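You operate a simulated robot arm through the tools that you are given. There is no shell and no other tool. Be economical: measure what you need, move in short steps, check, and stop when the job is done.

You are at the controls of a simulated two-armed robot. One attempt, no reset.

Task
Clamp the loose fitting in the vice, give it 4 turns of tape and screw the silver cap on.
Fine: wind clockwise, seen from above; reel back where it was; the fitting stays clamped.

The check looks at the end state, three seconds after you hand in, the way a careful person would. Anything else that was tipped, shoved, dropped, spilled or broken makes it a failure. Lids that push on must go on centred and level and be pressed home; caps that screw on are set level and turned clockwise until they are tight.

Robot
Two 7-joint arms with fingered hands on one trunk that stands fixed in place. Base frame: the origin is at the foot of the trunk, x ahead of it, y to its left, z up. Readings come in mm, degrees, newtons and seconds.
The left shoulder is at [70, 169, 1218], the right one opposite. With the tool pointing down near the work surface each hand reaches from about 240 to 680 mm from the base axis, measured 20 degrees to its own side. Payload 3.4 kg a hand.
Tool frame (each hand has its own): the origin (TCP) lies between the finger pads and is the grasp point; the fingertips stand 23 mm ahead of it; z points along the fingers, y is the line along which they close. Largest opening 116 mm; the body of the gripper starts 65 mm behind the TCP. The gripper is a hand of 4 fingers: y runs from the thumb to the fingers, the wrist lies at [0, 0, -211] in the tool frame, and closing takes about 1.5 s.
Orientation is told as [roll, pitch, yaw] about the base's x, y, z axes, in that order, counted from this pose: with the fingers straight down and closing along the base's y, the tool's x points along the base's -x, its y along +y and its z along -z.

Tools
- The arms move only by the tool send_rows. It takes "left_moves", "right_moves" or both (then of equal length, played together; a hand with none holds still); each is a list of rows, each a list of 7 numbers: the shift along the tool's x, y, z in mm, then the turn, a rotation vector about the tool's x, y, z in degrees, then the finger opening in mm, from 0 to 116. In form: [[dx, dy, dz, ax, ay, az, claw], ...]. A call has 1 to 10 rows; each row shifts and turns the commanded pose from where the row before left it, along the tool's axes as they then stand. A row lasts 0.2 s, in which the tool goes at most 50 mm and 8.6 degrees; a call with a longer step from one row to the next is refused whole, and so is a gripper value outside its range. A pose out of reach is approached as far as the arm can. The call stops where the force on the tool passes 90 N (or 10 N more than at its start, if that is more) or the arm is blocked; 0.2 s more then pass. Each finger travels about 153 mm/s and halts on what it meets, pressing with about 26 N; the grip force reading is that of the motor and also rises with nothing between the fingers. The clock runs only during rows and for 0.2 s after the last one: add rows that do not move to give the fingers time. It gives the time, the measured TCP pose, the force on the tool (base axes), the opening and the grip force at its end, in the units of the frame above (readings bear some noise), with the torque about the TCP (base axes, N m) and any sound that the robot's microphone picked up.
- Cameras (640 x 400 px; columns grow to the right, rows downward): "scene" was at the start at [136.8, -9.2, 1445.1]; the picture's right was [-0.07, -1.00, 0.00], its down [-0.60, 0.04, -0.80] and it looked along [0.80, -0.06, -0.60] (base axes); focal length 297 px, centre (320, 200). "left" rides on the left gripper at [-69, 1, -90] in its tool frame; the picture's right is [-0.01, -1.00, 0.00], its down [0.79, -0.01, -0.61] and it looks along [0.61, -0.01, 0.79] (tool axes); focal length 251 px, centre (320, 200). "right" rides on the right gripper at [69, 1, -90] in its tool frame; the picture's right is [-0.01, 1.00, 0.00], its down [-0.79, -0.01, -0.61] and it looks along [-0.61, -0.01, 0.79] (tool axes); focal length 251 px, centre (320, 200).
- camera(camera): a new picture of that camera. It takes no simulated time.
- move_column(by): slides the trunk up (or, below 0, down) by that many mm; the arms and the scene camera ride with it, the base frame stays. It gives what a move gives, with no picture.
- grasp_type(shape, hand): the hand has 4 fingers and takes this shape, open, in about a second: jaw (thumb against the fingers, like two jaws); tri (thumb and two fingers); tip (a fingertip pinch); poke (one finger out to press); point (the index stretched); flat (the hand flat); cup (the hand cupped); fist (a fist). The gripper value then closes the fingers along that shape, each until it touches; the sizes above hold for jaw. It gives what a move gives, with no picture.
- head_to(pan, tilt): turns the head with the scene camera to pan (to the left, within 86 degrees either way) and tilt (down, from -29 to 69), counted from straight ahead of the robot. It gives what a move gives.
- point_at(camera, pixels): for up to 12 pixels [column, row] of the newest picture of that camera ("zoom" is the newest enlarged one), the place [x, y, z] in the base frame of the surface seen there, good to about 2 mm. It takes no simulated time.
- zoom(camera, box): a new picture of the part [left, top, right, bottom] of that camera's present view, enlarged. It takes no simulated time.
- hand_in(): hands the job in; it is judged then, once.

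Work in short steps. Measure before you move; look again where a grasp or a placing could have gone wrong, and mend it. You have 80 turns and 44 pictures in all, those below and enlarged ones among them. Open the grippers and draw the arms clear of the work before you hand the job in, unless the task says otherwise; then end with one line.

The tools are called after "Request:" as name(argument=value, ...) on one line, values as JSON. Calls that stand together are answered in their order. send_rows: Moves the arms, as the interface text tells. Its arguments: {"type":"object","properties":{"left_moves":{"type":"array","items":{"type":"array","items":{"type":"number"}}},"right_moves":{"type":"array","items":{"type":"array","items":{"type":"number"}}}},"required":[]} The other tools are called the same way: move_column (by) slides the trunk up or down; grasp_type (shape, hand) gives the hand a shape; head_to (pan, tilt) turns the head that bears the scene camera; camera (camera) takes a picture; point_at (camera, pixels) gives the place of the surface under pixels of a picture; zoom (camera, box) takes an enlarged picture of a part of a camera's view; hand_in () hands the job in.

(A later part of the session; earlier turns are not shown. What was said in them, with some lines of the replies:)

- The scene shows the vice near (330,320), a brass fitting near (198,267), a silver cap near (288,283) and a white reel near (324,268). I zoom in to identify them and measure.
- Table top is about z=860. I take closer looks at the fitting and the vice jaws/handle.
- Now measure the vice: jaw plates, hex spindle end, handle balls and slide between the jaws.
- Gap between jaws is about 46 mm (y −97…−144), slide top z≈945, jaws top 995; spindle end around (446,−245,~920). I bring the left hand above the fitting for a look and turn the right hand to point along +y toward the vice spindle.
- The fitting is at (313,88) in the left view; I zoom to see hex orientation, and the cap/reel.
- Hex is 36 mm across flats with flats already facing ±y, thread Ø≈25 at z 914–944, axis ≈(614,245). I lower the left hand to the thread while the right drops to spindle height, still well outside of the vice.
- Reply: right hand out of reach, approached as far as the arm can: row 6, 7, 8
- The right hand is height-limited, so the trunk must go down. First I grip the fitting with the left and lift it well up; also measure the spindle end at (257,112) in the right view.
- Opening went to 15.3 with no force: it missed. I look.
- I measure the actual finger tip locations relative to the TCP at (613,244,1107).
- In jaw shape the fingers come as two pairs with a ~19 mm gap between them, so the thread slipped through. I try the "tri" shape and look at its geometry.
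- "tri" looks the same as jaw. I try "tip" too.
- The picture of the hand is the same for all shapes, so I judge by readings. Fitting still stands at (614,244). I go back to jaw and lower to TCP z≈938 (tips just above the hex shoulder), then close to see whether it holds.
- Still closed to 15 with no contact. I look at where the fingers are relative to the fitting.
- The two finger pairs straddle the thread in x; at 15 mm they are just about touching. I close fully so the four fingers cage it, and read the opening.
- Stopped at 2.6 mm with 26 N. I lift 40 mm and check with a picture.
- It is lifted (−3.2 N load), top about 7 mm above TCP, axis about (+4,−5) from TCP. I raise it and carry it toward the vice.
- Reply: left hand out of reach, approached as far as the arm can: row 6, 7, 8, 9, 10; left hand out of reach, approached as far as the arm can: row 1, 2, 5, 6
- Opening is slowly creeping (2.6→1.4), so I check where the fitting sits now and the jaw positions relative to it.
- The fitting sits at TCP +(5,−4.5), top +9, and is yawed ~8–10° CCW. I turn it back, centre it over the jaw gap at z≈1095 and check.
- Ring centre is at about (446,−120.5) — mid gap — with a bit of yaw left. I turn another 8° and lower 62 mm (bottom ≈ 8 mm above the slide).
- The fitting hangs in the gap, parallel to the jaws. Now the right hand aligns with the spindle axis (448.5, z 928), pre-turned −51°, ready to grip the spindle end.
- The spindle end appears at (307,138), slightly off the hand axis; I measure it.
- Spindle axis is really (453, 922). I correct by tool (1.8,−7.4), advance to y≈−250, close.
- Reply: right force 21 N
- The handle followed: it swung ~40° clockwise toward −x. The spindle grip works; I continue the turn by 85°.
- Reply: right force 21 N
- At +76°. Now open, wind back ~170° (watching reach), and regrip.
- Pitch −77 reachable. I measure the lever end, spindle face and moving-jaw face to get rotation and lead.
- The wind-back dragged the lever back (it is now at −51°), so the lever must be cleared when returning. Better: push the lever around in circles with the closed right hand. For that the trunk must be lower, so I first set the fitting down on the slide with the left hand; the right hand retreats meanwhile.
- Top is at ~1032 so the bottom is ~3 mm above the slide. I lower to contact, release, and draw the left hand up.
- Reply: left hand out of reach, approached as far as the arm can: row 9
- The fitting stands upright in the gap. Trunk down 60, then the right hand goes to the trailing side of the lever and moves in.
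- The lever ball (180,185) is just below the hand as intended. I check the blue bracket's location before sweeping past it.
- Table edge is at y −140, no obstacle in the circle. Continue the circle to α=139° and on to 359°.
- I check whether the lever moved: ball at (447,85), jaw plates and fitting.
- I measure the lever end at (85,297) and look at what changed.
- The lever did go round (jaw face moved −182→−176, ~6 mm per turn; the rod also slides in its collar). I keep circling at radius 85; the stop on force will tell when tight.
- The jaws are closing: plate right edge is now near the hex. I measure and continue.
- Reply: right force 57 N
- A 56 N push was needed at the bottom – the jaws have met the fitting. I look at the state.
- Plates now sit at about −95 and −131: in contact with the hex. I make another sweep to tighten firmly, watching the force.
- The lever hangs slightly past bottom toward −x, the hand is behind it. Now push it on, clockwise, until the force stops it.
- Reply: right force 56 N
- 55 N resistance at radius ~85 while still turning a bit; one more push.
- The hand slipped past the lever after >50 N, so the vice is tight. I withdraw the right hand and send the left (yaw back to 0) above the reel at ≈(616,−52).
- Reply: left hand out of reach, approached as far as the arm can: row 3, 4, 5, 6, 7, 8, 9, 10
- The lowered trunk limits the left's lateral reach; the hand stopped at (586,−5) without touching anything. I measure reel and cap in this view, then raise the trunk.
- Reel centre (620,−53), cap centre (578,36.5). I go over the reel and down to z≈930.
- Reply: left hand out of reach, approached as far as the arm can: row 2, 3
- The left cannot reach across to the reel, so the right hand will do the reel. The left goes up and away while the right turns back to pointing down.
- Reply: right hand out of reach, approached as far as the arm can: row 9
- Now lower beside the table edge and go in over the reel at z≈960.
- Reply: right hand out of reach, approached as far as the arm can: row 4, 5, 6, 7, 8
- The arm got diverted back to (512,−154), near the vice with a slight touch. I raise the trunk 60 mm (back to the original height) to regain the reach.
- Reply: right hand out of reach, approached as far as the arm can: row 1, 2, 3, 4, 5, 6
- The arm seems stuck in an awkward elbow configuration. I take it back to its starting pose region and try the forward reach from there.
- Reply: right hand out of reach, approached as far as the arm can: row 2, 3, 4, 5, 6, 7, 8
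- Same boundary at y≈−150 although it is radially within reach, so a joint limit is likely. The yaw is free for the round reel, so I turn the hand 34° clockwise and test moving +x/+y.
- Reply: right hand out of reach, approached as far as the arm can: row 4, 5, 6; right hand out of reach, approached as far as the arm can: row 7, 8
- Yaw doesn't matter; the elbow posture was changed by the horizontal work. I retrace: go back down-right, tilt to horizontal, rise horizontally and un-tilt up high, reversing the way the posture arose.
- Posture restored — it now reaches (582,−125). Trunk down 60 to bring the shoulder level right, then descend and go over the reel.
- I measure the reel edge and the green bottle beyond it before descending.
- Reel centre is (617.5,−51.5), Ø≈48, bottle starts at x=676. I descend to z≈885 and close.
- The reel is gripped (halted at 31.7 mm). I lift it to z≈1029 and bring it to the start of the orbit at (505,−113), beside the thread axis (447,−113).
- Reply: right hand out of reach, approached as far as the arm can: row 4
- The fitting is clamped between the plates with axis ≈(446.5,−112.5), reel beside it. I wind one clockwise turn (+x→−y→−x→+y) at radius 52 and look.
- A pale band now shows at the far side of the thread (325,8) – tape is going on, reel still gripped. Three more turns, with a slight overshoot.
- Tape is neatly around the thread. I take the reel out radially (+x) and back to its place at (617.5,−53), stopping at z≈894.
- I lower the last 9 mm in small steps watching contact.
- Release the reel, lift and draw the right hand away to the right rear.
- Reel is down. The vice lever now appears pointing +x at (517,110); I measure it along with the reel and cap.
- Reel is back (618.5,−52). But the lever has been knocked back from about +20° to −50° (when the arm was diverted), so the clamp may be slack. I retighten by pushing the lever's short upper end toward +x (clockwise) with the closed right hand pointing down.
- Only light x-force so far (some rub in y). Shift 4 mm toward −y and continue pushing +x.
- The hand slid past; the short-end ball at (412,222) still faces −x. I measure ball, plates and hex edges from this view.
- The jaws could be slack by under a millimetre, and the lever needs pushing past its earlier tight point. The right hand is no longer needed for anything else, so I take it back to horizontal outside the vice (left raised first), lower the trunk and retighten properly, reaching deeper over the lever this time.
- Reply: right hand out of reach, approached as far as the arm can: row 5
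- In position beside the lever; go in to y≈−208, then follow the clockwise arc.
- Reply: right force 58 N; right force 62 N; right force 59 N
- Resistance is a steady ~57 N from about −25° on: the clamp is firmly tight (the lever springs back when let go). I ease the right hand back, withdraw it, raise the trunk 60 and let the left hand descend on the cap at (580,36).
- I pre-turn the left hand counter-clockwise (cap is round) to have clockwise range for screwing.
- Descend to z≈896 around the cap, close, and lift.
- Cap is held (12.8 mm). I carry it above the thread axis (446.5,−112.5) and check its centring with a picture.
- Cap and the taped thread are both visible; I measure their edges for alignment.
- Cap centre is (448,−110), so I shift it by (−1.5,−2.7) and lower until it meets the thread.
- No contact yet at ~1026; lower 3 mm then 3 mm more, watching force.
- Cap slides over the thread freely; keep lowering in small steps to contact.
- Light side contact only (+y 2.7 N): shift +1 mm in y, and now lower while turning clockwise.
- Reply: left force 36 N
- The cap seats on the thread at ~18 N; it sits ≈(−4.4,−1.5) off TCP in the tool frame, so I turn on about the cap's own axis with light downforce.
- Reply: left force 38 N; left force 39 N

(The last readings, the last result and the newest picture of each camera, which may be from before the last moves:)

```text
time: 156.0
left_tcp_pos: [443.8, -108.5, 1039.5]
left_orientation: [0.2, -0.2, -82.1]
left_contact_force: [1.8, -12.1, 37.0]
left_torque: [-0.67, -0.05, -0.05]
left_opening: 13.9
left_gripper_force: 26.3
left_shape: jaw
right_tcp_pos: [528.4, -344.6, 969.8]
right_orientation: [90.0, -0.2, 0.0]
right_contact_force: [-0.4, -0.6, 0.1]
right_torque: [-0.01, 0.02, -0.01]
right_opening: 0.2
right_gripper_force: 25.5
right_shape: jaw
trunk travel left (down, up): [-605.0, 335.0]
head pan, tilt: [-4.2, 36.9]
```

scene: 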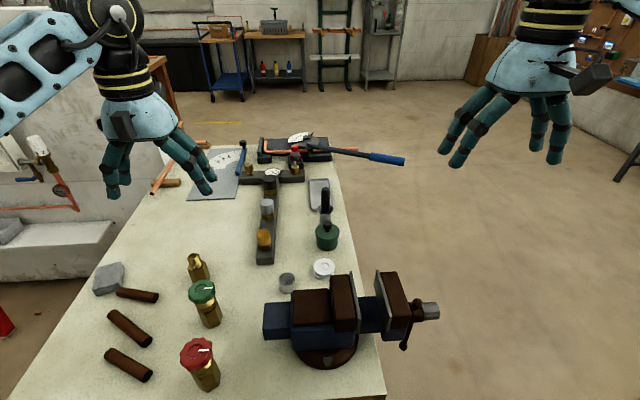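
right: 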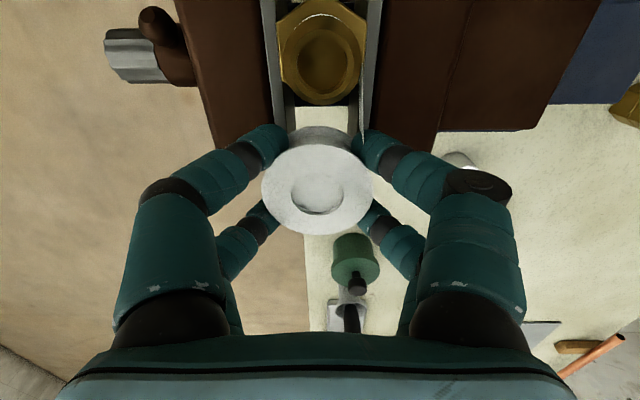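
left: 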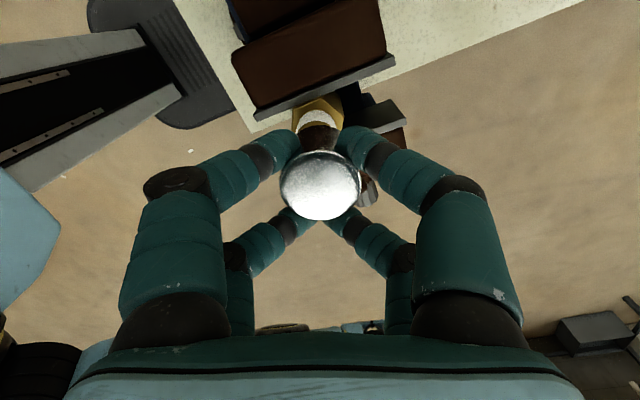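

Turned 150°, the cap came down to ~1039.5. I now regrip: open, wind back 150°, close, and turn clockwise another 150°.

Request:
send_rows(left_moves=[[-2.2, 1.2, 0, 0, 0, 0, 0], [0, 0, 0, 0, 0, 0, 40], [0, 0, 0, 0, 0, 0, 60], [0, -0.37, 0, 0, 0, -8.5, 60], [0, -0.37, 0, 0, 0, -8.5, 60], [0, -0.37, 0, 0, 0, -8.5, 60], [0, -0.37, 0, 0, 0, -8.5, 60], [0, -0.37, 0, 0, 0, -8.5, 60], [0, -0.37, 0, 0, 0, -8.5, 60], [0, -0.37, 0, 0, 0, -8.5, 60]])

Request:
send_rows(left_moves=[[0, -0.37, 0, 0, 0, -8.5, 60], [0, -0.37, 0, 0, 0, -8.5, 60], [0, -0.37, 0, 0, 0, -8.5, 60], [0, -0.37, 0, 0, 0, -8.5, 60], [0, -0.37, 0, 0, 0, -8.5, 60], [0, -0.37, 0, 0, 0, -8.5, 60], [0, -0.37, 0, 0, 0, -8.5, 60], [0, -0.37, 0, 0, 0, -8.5, 60], [0, -0.37, 0, 0, 0, -8.5, 60], [0, -0.37, 0, 0, 0, -8.5, 60]])

Request:
send_rows(left_moves=[[0, 0, 0, 0, 0, 0, 40], [0, 0, 0, 0, 0, 0, 20], [0, 0, 0, 0, 0, 0, 0], [0, 0, 0, 0, 0, 0, 0], [0, 0, 0, 0, 0, 0, 0], [0, 0, 1, 0, 0, 0, 0]])

Request:
send_rows(left_moves=[[0, 0.37, 0.2, 0, 0, 8.5, 0], [0, 0.37, 0.2, 0, 0, 8.5, 0], [0, 0.37, 0.2, 0, 0, 8.5, 0], [0, 0.37, 0.2, 0, 0, 8.5, 0], [0, 0.37, 0.2, 0, 0, 8.5, 0], [0, 0.37, 0.2, 0, 0, 8.5, 0], [0, 0.37, 0.2, 0, 0, 8.5, 0], [0, 0.37, 0.2, 0, 0, 8.5, 0], [0, 0.37, 0.2, 0, 0, 8.5, 0], [0, 0.37, 0.2, 0, 0, 8.5, 0]])

Request:
send_rows(left_moves=[[0, 0.37, 0.1, 0, 0, 8.5, 0], [0, 0.37, 0.1, 0, 0, 8.5, 0], [0, 0.37, 0.1, 0, 0, 8.5, 0], [0, 0.37, 0.1, 0, 0, 8.5, 0], [0, 0.37, 0.1, 0, 0, 8.5, 0], [0, 0.37, 0.1, 0, 0, 8.5, 0], [0, 0.37, 0.1, 0, 0, 8.5, 0]])

```text
time: 158.2
left_tcp_pos: [446.3, -110.4, 1038.2]
left_orientation: [-0.1, -0.1, -22.4]
left_contact_force: [0.0, -0.1, 1.1]
left_torque: [-0.02, -0.01, 0.01]
left_opening: 59.2
left_gripper_force: 0.1
left_shape: jaw
right_tcp_pos: [531.0, -343.2, 968.3]
right_orientation: [89.9, 0.0, 0.1]
right_contact_force: [-0.2, 0.1, -0.3]
right_torque: [0.02, 0.01, 0.04]
right_opening: 0.0
right_gripper_force: 26.0
right_shape: jaw
trunk travel left (down, up): [-605.0, 335.0]
head pan, tilt: [-4.2, 36.9]
```

```text
time: 160.4
left_tcp_pos: [447.9, -114.2, 1036.4]
left_orientation: [-0.1, 0.1, 62.7]
left_contact_force: [0.0, -0.2, 0.6]
left_torque: [0.04, -0.02, 0.05]
left_opening: 59.6
left_gripper_force: 0.1
left_shape: jaw
right_tcp_pos: [530.5, -342.9, 967.3]
right_orientation: [89.9, -0.1, 0.0]
right_contact_force: [0.3, 0.1, -0.7]
right_torque: [0.04, -0.01, 0.01]
right_opening: 0.0
right_gripper_force: 25.9
right_shape: jaw
trunk travel left (down, up): [-605.0, 335.0]
head pan, tilt: [-4.2, 36.9]
```

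```text
time: 161.8
left_tcp_pos: [446.4, -114.1, 1036.2]
left_orientation: [-0.2, 0.0, 62.5]
left_contact_force: [-3.1, 1.1, -0.2]
left_torque: [0.03, 0.07, -0.02]
left_opening: 9.9
left_gripper_force: 26.1
left_shape: jaw
right_tcp_pos: [529.9, -342.8, 969.0]
right_orientation: [89.9, -0.1, 0.0]
right_contact_force: [-0.4, -0.6, 0.4]
right_torque: [0.0, -0.02, -0.03]
right_opening: 0.1
right_gripper_force: 26.1
right_shape: jaw
trunk travel left (down, up): [-605.0, 335.0]
head pan, tilt: [-4.2, 36.9]
```

```text
time: 164.0
left_tcp_pos: [445.4, -113.2, 1034.3]
left_orientation: [0.0, -0.3, -22.7]
left_contact_force: [-6.1, -10.1, 12.8]
left_torque: [-0.2, 0.2, 0.04]
left_opening: 9.6
left_gripper_force: 26.0
left_shape: jaw
right_tcp_pos: [528.8, -344.7, 967.9]
right_orientation: [90.0, -0.2, 0.0]
right_contact_force: [0.5, -0.6, -0.5]
right_torque: [0.0, -0.01, -0.03]
right_opening: 0.0
right_gripper_force: 26.3
right_shape: jaw
trunk travel left (down, up): [-605.0, 335.0]
head pan, tilt: [-4.2, 36.9]
```

```text
time: 165.6
left_tcp_pos: [445.3, -111.8, 1033.6]
left_orientation: [0.1, 0.0, -82.1]
left_contact_force: [-14.5, -13.2, 3.0]
left_torque: [-0.16, 0.38, 0.0]
left_opening: 9.3
left_gripper_force: 26.0
left_shape: jaw
right_tcp_pos: [528.7, -345.8, 968.5]
right_orientation: [90.2, -0.2, -0.1]
right_contact_force: [-0.5, 0.7, 0.2]
right_torque: [-0.02, 0.02, -0.01]
right_opening: 0.0
right_gripper_force: 26.3
right_shape: jaw
trunk travel left (down, up): [-605.0, 335.0]
head pan, tilt: [-4.2, 36.9]
```

z-force dropped while the hand followed it down (1036→1033.6): the thread is drawing the cap down, not yet tight. Two more regrip-and-turn cycles, with a small centring correction.

Request:
send_rows(left_moves=[[-0.8, -1.6, 0, 0, 0, 0, 0], [0, 0, 0, 0, 0, 0, 40], [0, 0, 0, 0, 0, 0, 60], [0, -0.37, 0, 0, 0, -8.5, 60], [0, -0.37, 0, 0, 0, -8.5, 60], [0, -0.37, 0, 0, 0, -8.5, 60], [0, -0.37, 0, 0, 0, -8.5, 60], [0, -0.37, 0, 0, 0, -8.5, 60], [0, -0.37, 0, 0, 0, -8.5, 60], [0, -0.37, 0, 0, 0, -8.5, 60]])

Request:
send_rows(left_moves=[[0, -0.37, 0, 0, 0, -8.5, 60], [0, -0.37, 0, 0, 0, -8.5, 60], [0, -0.37, 0, 0, 0, -8.5, 60], [0, -0.37, 0, 0, 0, -8.5, 60], [0, -0.37, 0, 0, 0, -8.5, 60], [0, -0.37, 0, 0, 0, -8.5, 60], [0, -0.37, 0, 0, 0, -8.5, 60], [0, -0.37, 0, 0, 0, -8.5, 60], [0, -0.37, 0, 0, 0, -8.5, 60], [0, -0.37, 0, 0, 0, -8.5, 60]])

Request:
send_rows(left_moves=[[0, 0, 0, 0, 0, 0, 40], [0, 0, 0, 0, 0, 0, 20], [0, 0, 0, 0, 0, 0, 0], [0, 0, 0, 0, 0, 0, 0], [0, 0, 0, 0, 0, 0, 0]])

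Request:
send_rows(left_moves=[[0, 0.37, 0.12, 0, 0, 8.5, 0], [0, 0.37, 0.12, 0, 0, 8.5, 0], [0, 0.37, 0.12, 0, 0, 8.5, 0], [0, 0.37, 0.12, 0, 0, 8.5, 0], [0, 0.37, 0.12, 0, 0, 8.5, 0], [0, 0.37, 0.12, 0, 0, 8.5, 0], [0, 0.37, 0.12, 0, 0, 8.5, 0], [0, 0.37, 0.12, 0, 0, 8.5, 0], [0, 0.37, 0.12, 0, 0, 8.5, 0], [0, 0.37, 0.12, 0, 0, 8.5, 0]])

Request:
send_rows(left_moves=[[0, 0.37, 0.12, 0, 0, 8.5, 0], [0, 0.37, 0.12, 0, 0, 8.5, 0], [0, 0.37, 0.12, 0, 0, 8.5, 0], [0, 0.37, 0.12, 0, 0, 8.5, 0], [0, 0.37, 0.12, 0, 0, 8.5, 0], [0, 0.37, 0.12, 0, 0, 8.5, 0], [0, 0.37, 0.12, 0, 0, 8.5, 0]])

Request:
send_rows(left_moves=[[-0.3, -0.5, 0, 0, 0, 0, 0], [0, 0, 0, 0, 0, 0, 40], [0, 0, 0, 0, 0, 0, 60], [0, -0.37, 0, 0, 0, -8.5, 60], [0, -0.37, 0, 0, 0, -8.5, 60], [0, -0.37, 0, 0, 0, -8.5, 60], [0, -0.37, 0, 0, 0, -8.5, 60], [0, -0.37, 0, 0, 0, -8.5, 60], [0, -0.37, 0, 0, 0, -8.5, 60], [0, -0.37, 0, 0, 0, -8.5, 60]])

Request:
send_rows(left_moves=[[0, -0.37, 0, 0, 0, -8.5, 60], [0, -0.37, 0, 0, 0, -8.5, 60], [0, -0.37, 0, 0, 0, -8.5, 60], [0, -0.37, 0, 0, 0, -8.5, 60], [0, -0.37, 0, 0, 0, -8.5, 60], [0, -0.37, 0, 0, 0, -8.5, 60], [0, -0.37, 0, 0, 0, -8.5, 60], [0, -0.37, 0, 0, 0, -8.5, 60], [0, -0.37, 0, 0, 0, -8.5, 60], [0, -0.37, 0, 0, 0, -8.5, 60]])

Request:
send_rows(left_moves=[[0, 0, 0, 0, 0, 0, 40], [0, 0, 0, 0, 0, 0, 20], [0, 0, 0, 0, 0, 0, 0], [0, 0, 0, 0, 0, 0, 0], [0, 0, 0, 0, 0, 0, 0]])

Request:
send_rows(left_moves=[[0, 0.37, 0.1, 0, 0, 8.5, 0], [0, 0.37, 0.1, 0, 0, 8.5, 0], [0, 0.37, 0.1, 0, 0, 8.5, 0], [0, 0.37, 0.1, 0, 0, 8.5, 0], [0, 0.37, 0.1, 0, 0, 8.5, 0], [0, 0.37, 0.1, 0, 0, 8.5, 0], [0, 0.37, 0.1, 0, 0, 8.5, 0], [0, 0.37, 0.1, 0, 0, 8.5, 0], [0, 0.37, 0.1, 0, 0, 8.5, 0], [0, 0.37, 0.1, 0, 0, 8.5, 0]])

Request:
send_rows(left_moves=[[0, 0.37, 0.1, 0, 0, 8.5, 0], [0, 0.37, 0.1, 0, 0, 8.5, 0], [0, 0.37, 0.1, 0, 0, 8.5, 0], [0, 0.37, 0.1, 0, 0, 8.5, 0], [0, 0.37, 0.1, 0, 0, 8.5, 0], [0, 0.37, 0.1, 0, 0, 8.5, 0], [0, 0.37, 0.1, 0, 0, 8.5, 0]])

```text
time: 167.8
left_tcp_pos: [445.2, -111.3, 1032.9]
left_orientation: [-0.2, -0.1, -22.3]
left_contact_force: [-0.4, -0.3, 0.6]
left_torque: [0.01, -0.01, 0.02]
left_opening: 59.3
left_gripper_force: 0.0
left_shape: jaw
right_tcp_pos: [530.5, -344.0, 968.1]
right_orientation: [89.9, 0.0, 0.0]
right_contact_force: [0.7, -0.3, -1.1]
right_torque: [-0.01, 0.0, 0.0]
right_opening: 0.0
right_gripper_force: 26.1
right_shape: jaw
trunk travel left (down, up): [-605.0, 335.0]
head pan, tilt: [-4.2, 36.9]
```

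```text
time: 170.0
left_tcp_pos: [443.6, -115.5, 1032.7]
left_orientation: [-0.1, 0.1, 62.7]
left_contact_force: [0.7, -0.7, 0.1]
left_torque: [0.01, 0.0, 0.01]
left_opening: 59.4
left_gripper_force: 0.0
left_shape: jaw
right_tcp_pos: [530.8, -342.8, 967.7]
right_orientation: [89.9, 0.0, 0.1]
right_contact_force: [-0.1, 0.0, 0.0]
right_torque: [-0.01, 0.0, -0.02]
right_opening: 0.0
right_gripper_force: 26.0
right_shape: jaw
trunk travel left (down, up): [-605.0, 335.0]
head pan, tilt: [-4.2, 36.9]
```

```text
time: 171.2
left_tcp_pos: [445.2, -115.2, 1033.0]
left_orientation: [-0.2, 0.1, 62.5]
left_contact_force: [-2.9, 0.0, -1.4]
left_torque: [0.07, 0.06, 0.03]
left_opening: 12.0
left_gripper_force: 26.0
left_shape: jaw
right_tcp_pos: [530.4, -343.3, 967.9]
right_orientation: [89.9, -0.1, -0.1]
right_contact_force: [-0.1, -0.5, -0.6]
right_torque: [0.02, 0.01, 0.01]
right_opening: 0.0
right_gripper_force: 25.4
right_shape: jaw
trunk travel left (down, up): [-605.0, 335.0]
head pan, tilt: [-4.2, 36.9]
```

```text
time: 173.4
left_tcp_pos: [442.8, -113.5, 1033.3]
left_orientation: [0.0, -0.2, -22.7]
left_contact_force: [-9.6, -3.7, -7.3]
left_torque: [-0.1, 0.2, -0.04]
left_opening: 11.4
left_gripper_force: 26.4
left_shape: jaw
right_tcp_pos: [529.8, -344.4, 968.5]
right_orientation: [90.1, -0.2, -0.1]
right_contact_force: [0.0, 0.8, -0.8]
right_torque: [-0.04, -0.02, 0.0]
right_opening: 0.0
right_gripper_force: 25.7
right_shape: jaw
trunk travel left (down, up): [-605.0, 335.0]
head pan, tilt: [-4.2, 36.9]
```

```text
time: 175.0
left_tcp_pos: [444.0, -110.6, 1033.6]
left_orientation: [0.1, -0.1, -82.2]
left_contact_force: [-12.4, -1.9, -7.1]
left_torque: [-0.08, 0.3, -0.01]
left_opening: 11.4
left_gripper_force: 26.3
left_shape: jaw
right_tcp_pos: [528.4, -343.9, 969.0]
right_orientation: [90.0, -0.2, 0.0]
right_contact_force: [0.3, -0.9, 0.0]
right_torque: [0.0, 0.01, -0.04]
right_opening: 0.0
right_gripper_force: 26.1
right_shape: jaw
trunk travel left (down, up): [-605.0, 335.0]
head pan, tilt: [-4.2, 36.9]
```

```text
time: 177.2
left_tcp_pos: [443.6, -112.6, 1032.7]
left_orientation: [-0.1, -0.2, -22.3]
left_contact_force: [-0.1, 0.1, -0.2]
left_torque: [0.0, 0.0, -0.02]
left_opening: 59.6
left_gripper_force: 0.2
left_shape: jaw
right_tcp_pos: [529.7, -343.5, 968.4]
right_orientation: [89.8, -0.1, -0.1]
right_contact_force: [-0.1, 0.1, 0.4]
right_torque: [0.04, 0.03, 0.02]
right_opening: 0.1
right_gripper_force: 26.3
right_shape: jaw
trunk travel left (down, up): [-605.0, 335.0]
head pan, tilt: [-4.2, 36.9]
```

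```text
time: 179.4
left_tcp_pos: [444.8, -115.3, 1032.0]
left_orientation: [-0.2, 0.1, 62.7]
left_contact_force: [-0.9, 0.4, -0.1]
left_torque: [-0.02, 0.03, -0.04]
left_opening: 59.5
left_gripper_force: 0.0
left_shape: jaw
right_tcp_pos: [531.2, -343.8, 968.2]
right_orientation: [89.9, -0.2, 0.1]
right_contact_force: [0.9, -0.2, 0.0]
right_torque: [0.02, -0.02, 0.01]
right_opening: 0.1
right_gripper_force: 26.1
right_shape: jaw
trunk travel left (down, up): [-605.0, 335.0]
head pan, tilt: [-4.2, 36.9]
```

```text
time: 180.6
left_tcp_pos: [444.4, -116.4, 1031.7]
left_orientation: [-0.2, 0.1, 62.4]
left_contact_force: [-1.6, -1.0, -2.1]
left_torque: [0.09, 0.01, 0.0]
left_opening: 13.1
left_gripper_force: 25.6
left_shape: jaw
right_tcp_pos: [531.2, -342.7, 967.7]
right_orientation: [89.8, -0.2, 0.0]
right_contact_force: [-0.6, 0.1, -0.1]
right_torque: [0.01, 0.0, 0.02]
right_opening: 0.0
right_gripper_force: 26.1
right_shape: jaw
trunk travel left (down, up): [-605.0, 335.0]
head pan, tilt: [-4.2, 36.9]
```

```text
time: 182.8
left_tcp_pos: [441.4, -113.7, 1031.6]
left_orientation: [0.1, -0.1, -22.6]
left_contact_force: [-17.4, -1.2, -23.6]
left_torque: [0.06, 0.33, 1.59]
left_opening: 1.8
left_gripper_force: 25.9
left_shape: jaw
right_tcp_pos: [530.6, -344.2, 966.8]
right_orientation: [90.0, 0.0, 0.1]
right_contact_force: [-0.6, 1.0, 0.4]
right_torque: [0.01, -0.01, -0.01]
right_opening: 0.0
right_gripper_force: 25.8
right_shape: jaw
trunk travel left (down, up): [-605.0, 335.0]
head pan, tilt: [-4.2, 36.9]
```

```text
time: 184.4
left_tcp_pos: [444.5, -113.0, 1032.4]
left_orientation: [0.3, -0.2, -82.0]
left_contact_force: [16.4, -18.4, 49.1]
left_torque: [-0.07, -0.02, 0.63]
left_opening: 6.2
left_gripper_force: 26.1
left_shape: jaw
right_tcp_pos: [529.3, -345.7, 968.3]
right_orientation: [90.1, -0.1, 0.0]
right_contact_force: [-0.1, -0.9, 0.5]
right_torque: [-0.01, -0.03, 0.0]
right_opening: 0.0
right_gripper_force: 26.0
right_shape: jaw
trunk travel left (down, up): [-605.0, 335.0]
head pan, tilt: [-4.2, 36.9]
```

Torque rose to 1.6 N·m and the fingers then slipped: the cap is tight. I open, lift straight up, move the left hand away and take the last picture.

Request:
send_rows(left_moves=[[0, 0, 0, 0, 0, 0, 30], [0, 0, 0, 0, 0, 0, 60], [0, 0, 0, 0, 0, 0, 70], [0, 0, -15, 0, 0, 0, 70], [0, 0, -30, 0, 0, 0, 70], [0, 0, -30, 0, 0, 0, 70], [25, 0, -5, 0, 0, 0, 70], [40, 0, 0, 0, 0, 0, 70], [40, 0, 0, 0, 0, 0, 70], [40, 0, 0, 0, 0, 0, 70]])

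Request:
send_rows(left_moves=[[40, 0, 0, 0, 0, 0, 70], [40, 0, 0, 0, 0, 0, 70], [40, 0, 0, 0, 0, 0, 70], [0, 0, 0, 0, 0, 0, 70]], right_moves=[[0, 0, -10, 0, 0, 0, 60], [0, 0, 0, 0, 0, 0, 60], [0, 0, 0, 0, 0, 0, 60], [0, 0, 0, 0, 0, 0, 60]])

Request:
zoom(camera="scene", box=[240, 150, 500, 330])

```text
time: 186.6
left_tcp_pos: [422.4, 36.1, 1110.4]
left_orientation: [0.1, -0.3, -82.0]
left_contact_force: [-0.7, -0.3, -0.7]
left_torque: [-0.03, -0.01, 0.0]
left_opening: 69.9
left_gripper_force: 0.1
left_shape: jaw
right_tcp_pos: [532.3, -341.3, 967.2]
right_orientation: [89.7, -0.1, 0.0]
right_contact_force: [1.0, 0.9, 0.1]
right_torque: [-0.02, -0.02, 0.0]
right_opening: 0.3
right_gripper_force: 25.6
right_shape: jaw
trunk travel left (down, up): [-605.0, 335.0]
head pan, tilt: [-4.2, 36.9]
```

```text
time: 187.6
left_tcp_pos: [407.2, 153.6, 1110.0]
left_orientation: [0.1, -0.2, -82.1]
left_contact_force: [-0.4, 0.5, 0.8]
left_torque: [-0.02, 0.01, -0.01]
left_opening: 69.7
left_gripper_force: 0.1
left_shape: jaw
right_tcp_pos: [529.7, -340.6, 964.4]
right_orientation: [90.6, 0.5, 1.1]
right_contact_force: [0.0, -0.3, 0.8]
right_torque: [-0.02, -0.01, 0.01]
right_opening: 59.3
right_gripper_force: 0.1
right_shape: jaw
right hand out of reach, approached as far as the arm can: row 1
trunk travel left (down, up): [-605.0, 335.0]
head pan, tilt: [-4.2, 36.9]
```

```text
2.22 times, centred on (370, 240) of scene
5 turns are left
```

zoom: 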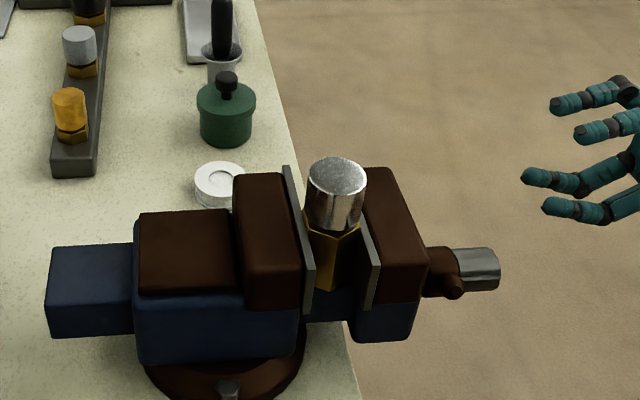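

The last picture shows the cap at (337,190) level and down on the hex, the fitting between the jaws, the reel back in its place, and both hands clear. I hand in.

Request:
hand_in()

```text
The job is handed in.
```

I clamped the fitting in the vice, wound it with 4 clockwise turns of tape (about 10° over), screwed the silver cap on until it was tight and level, and put the reel back where it was.
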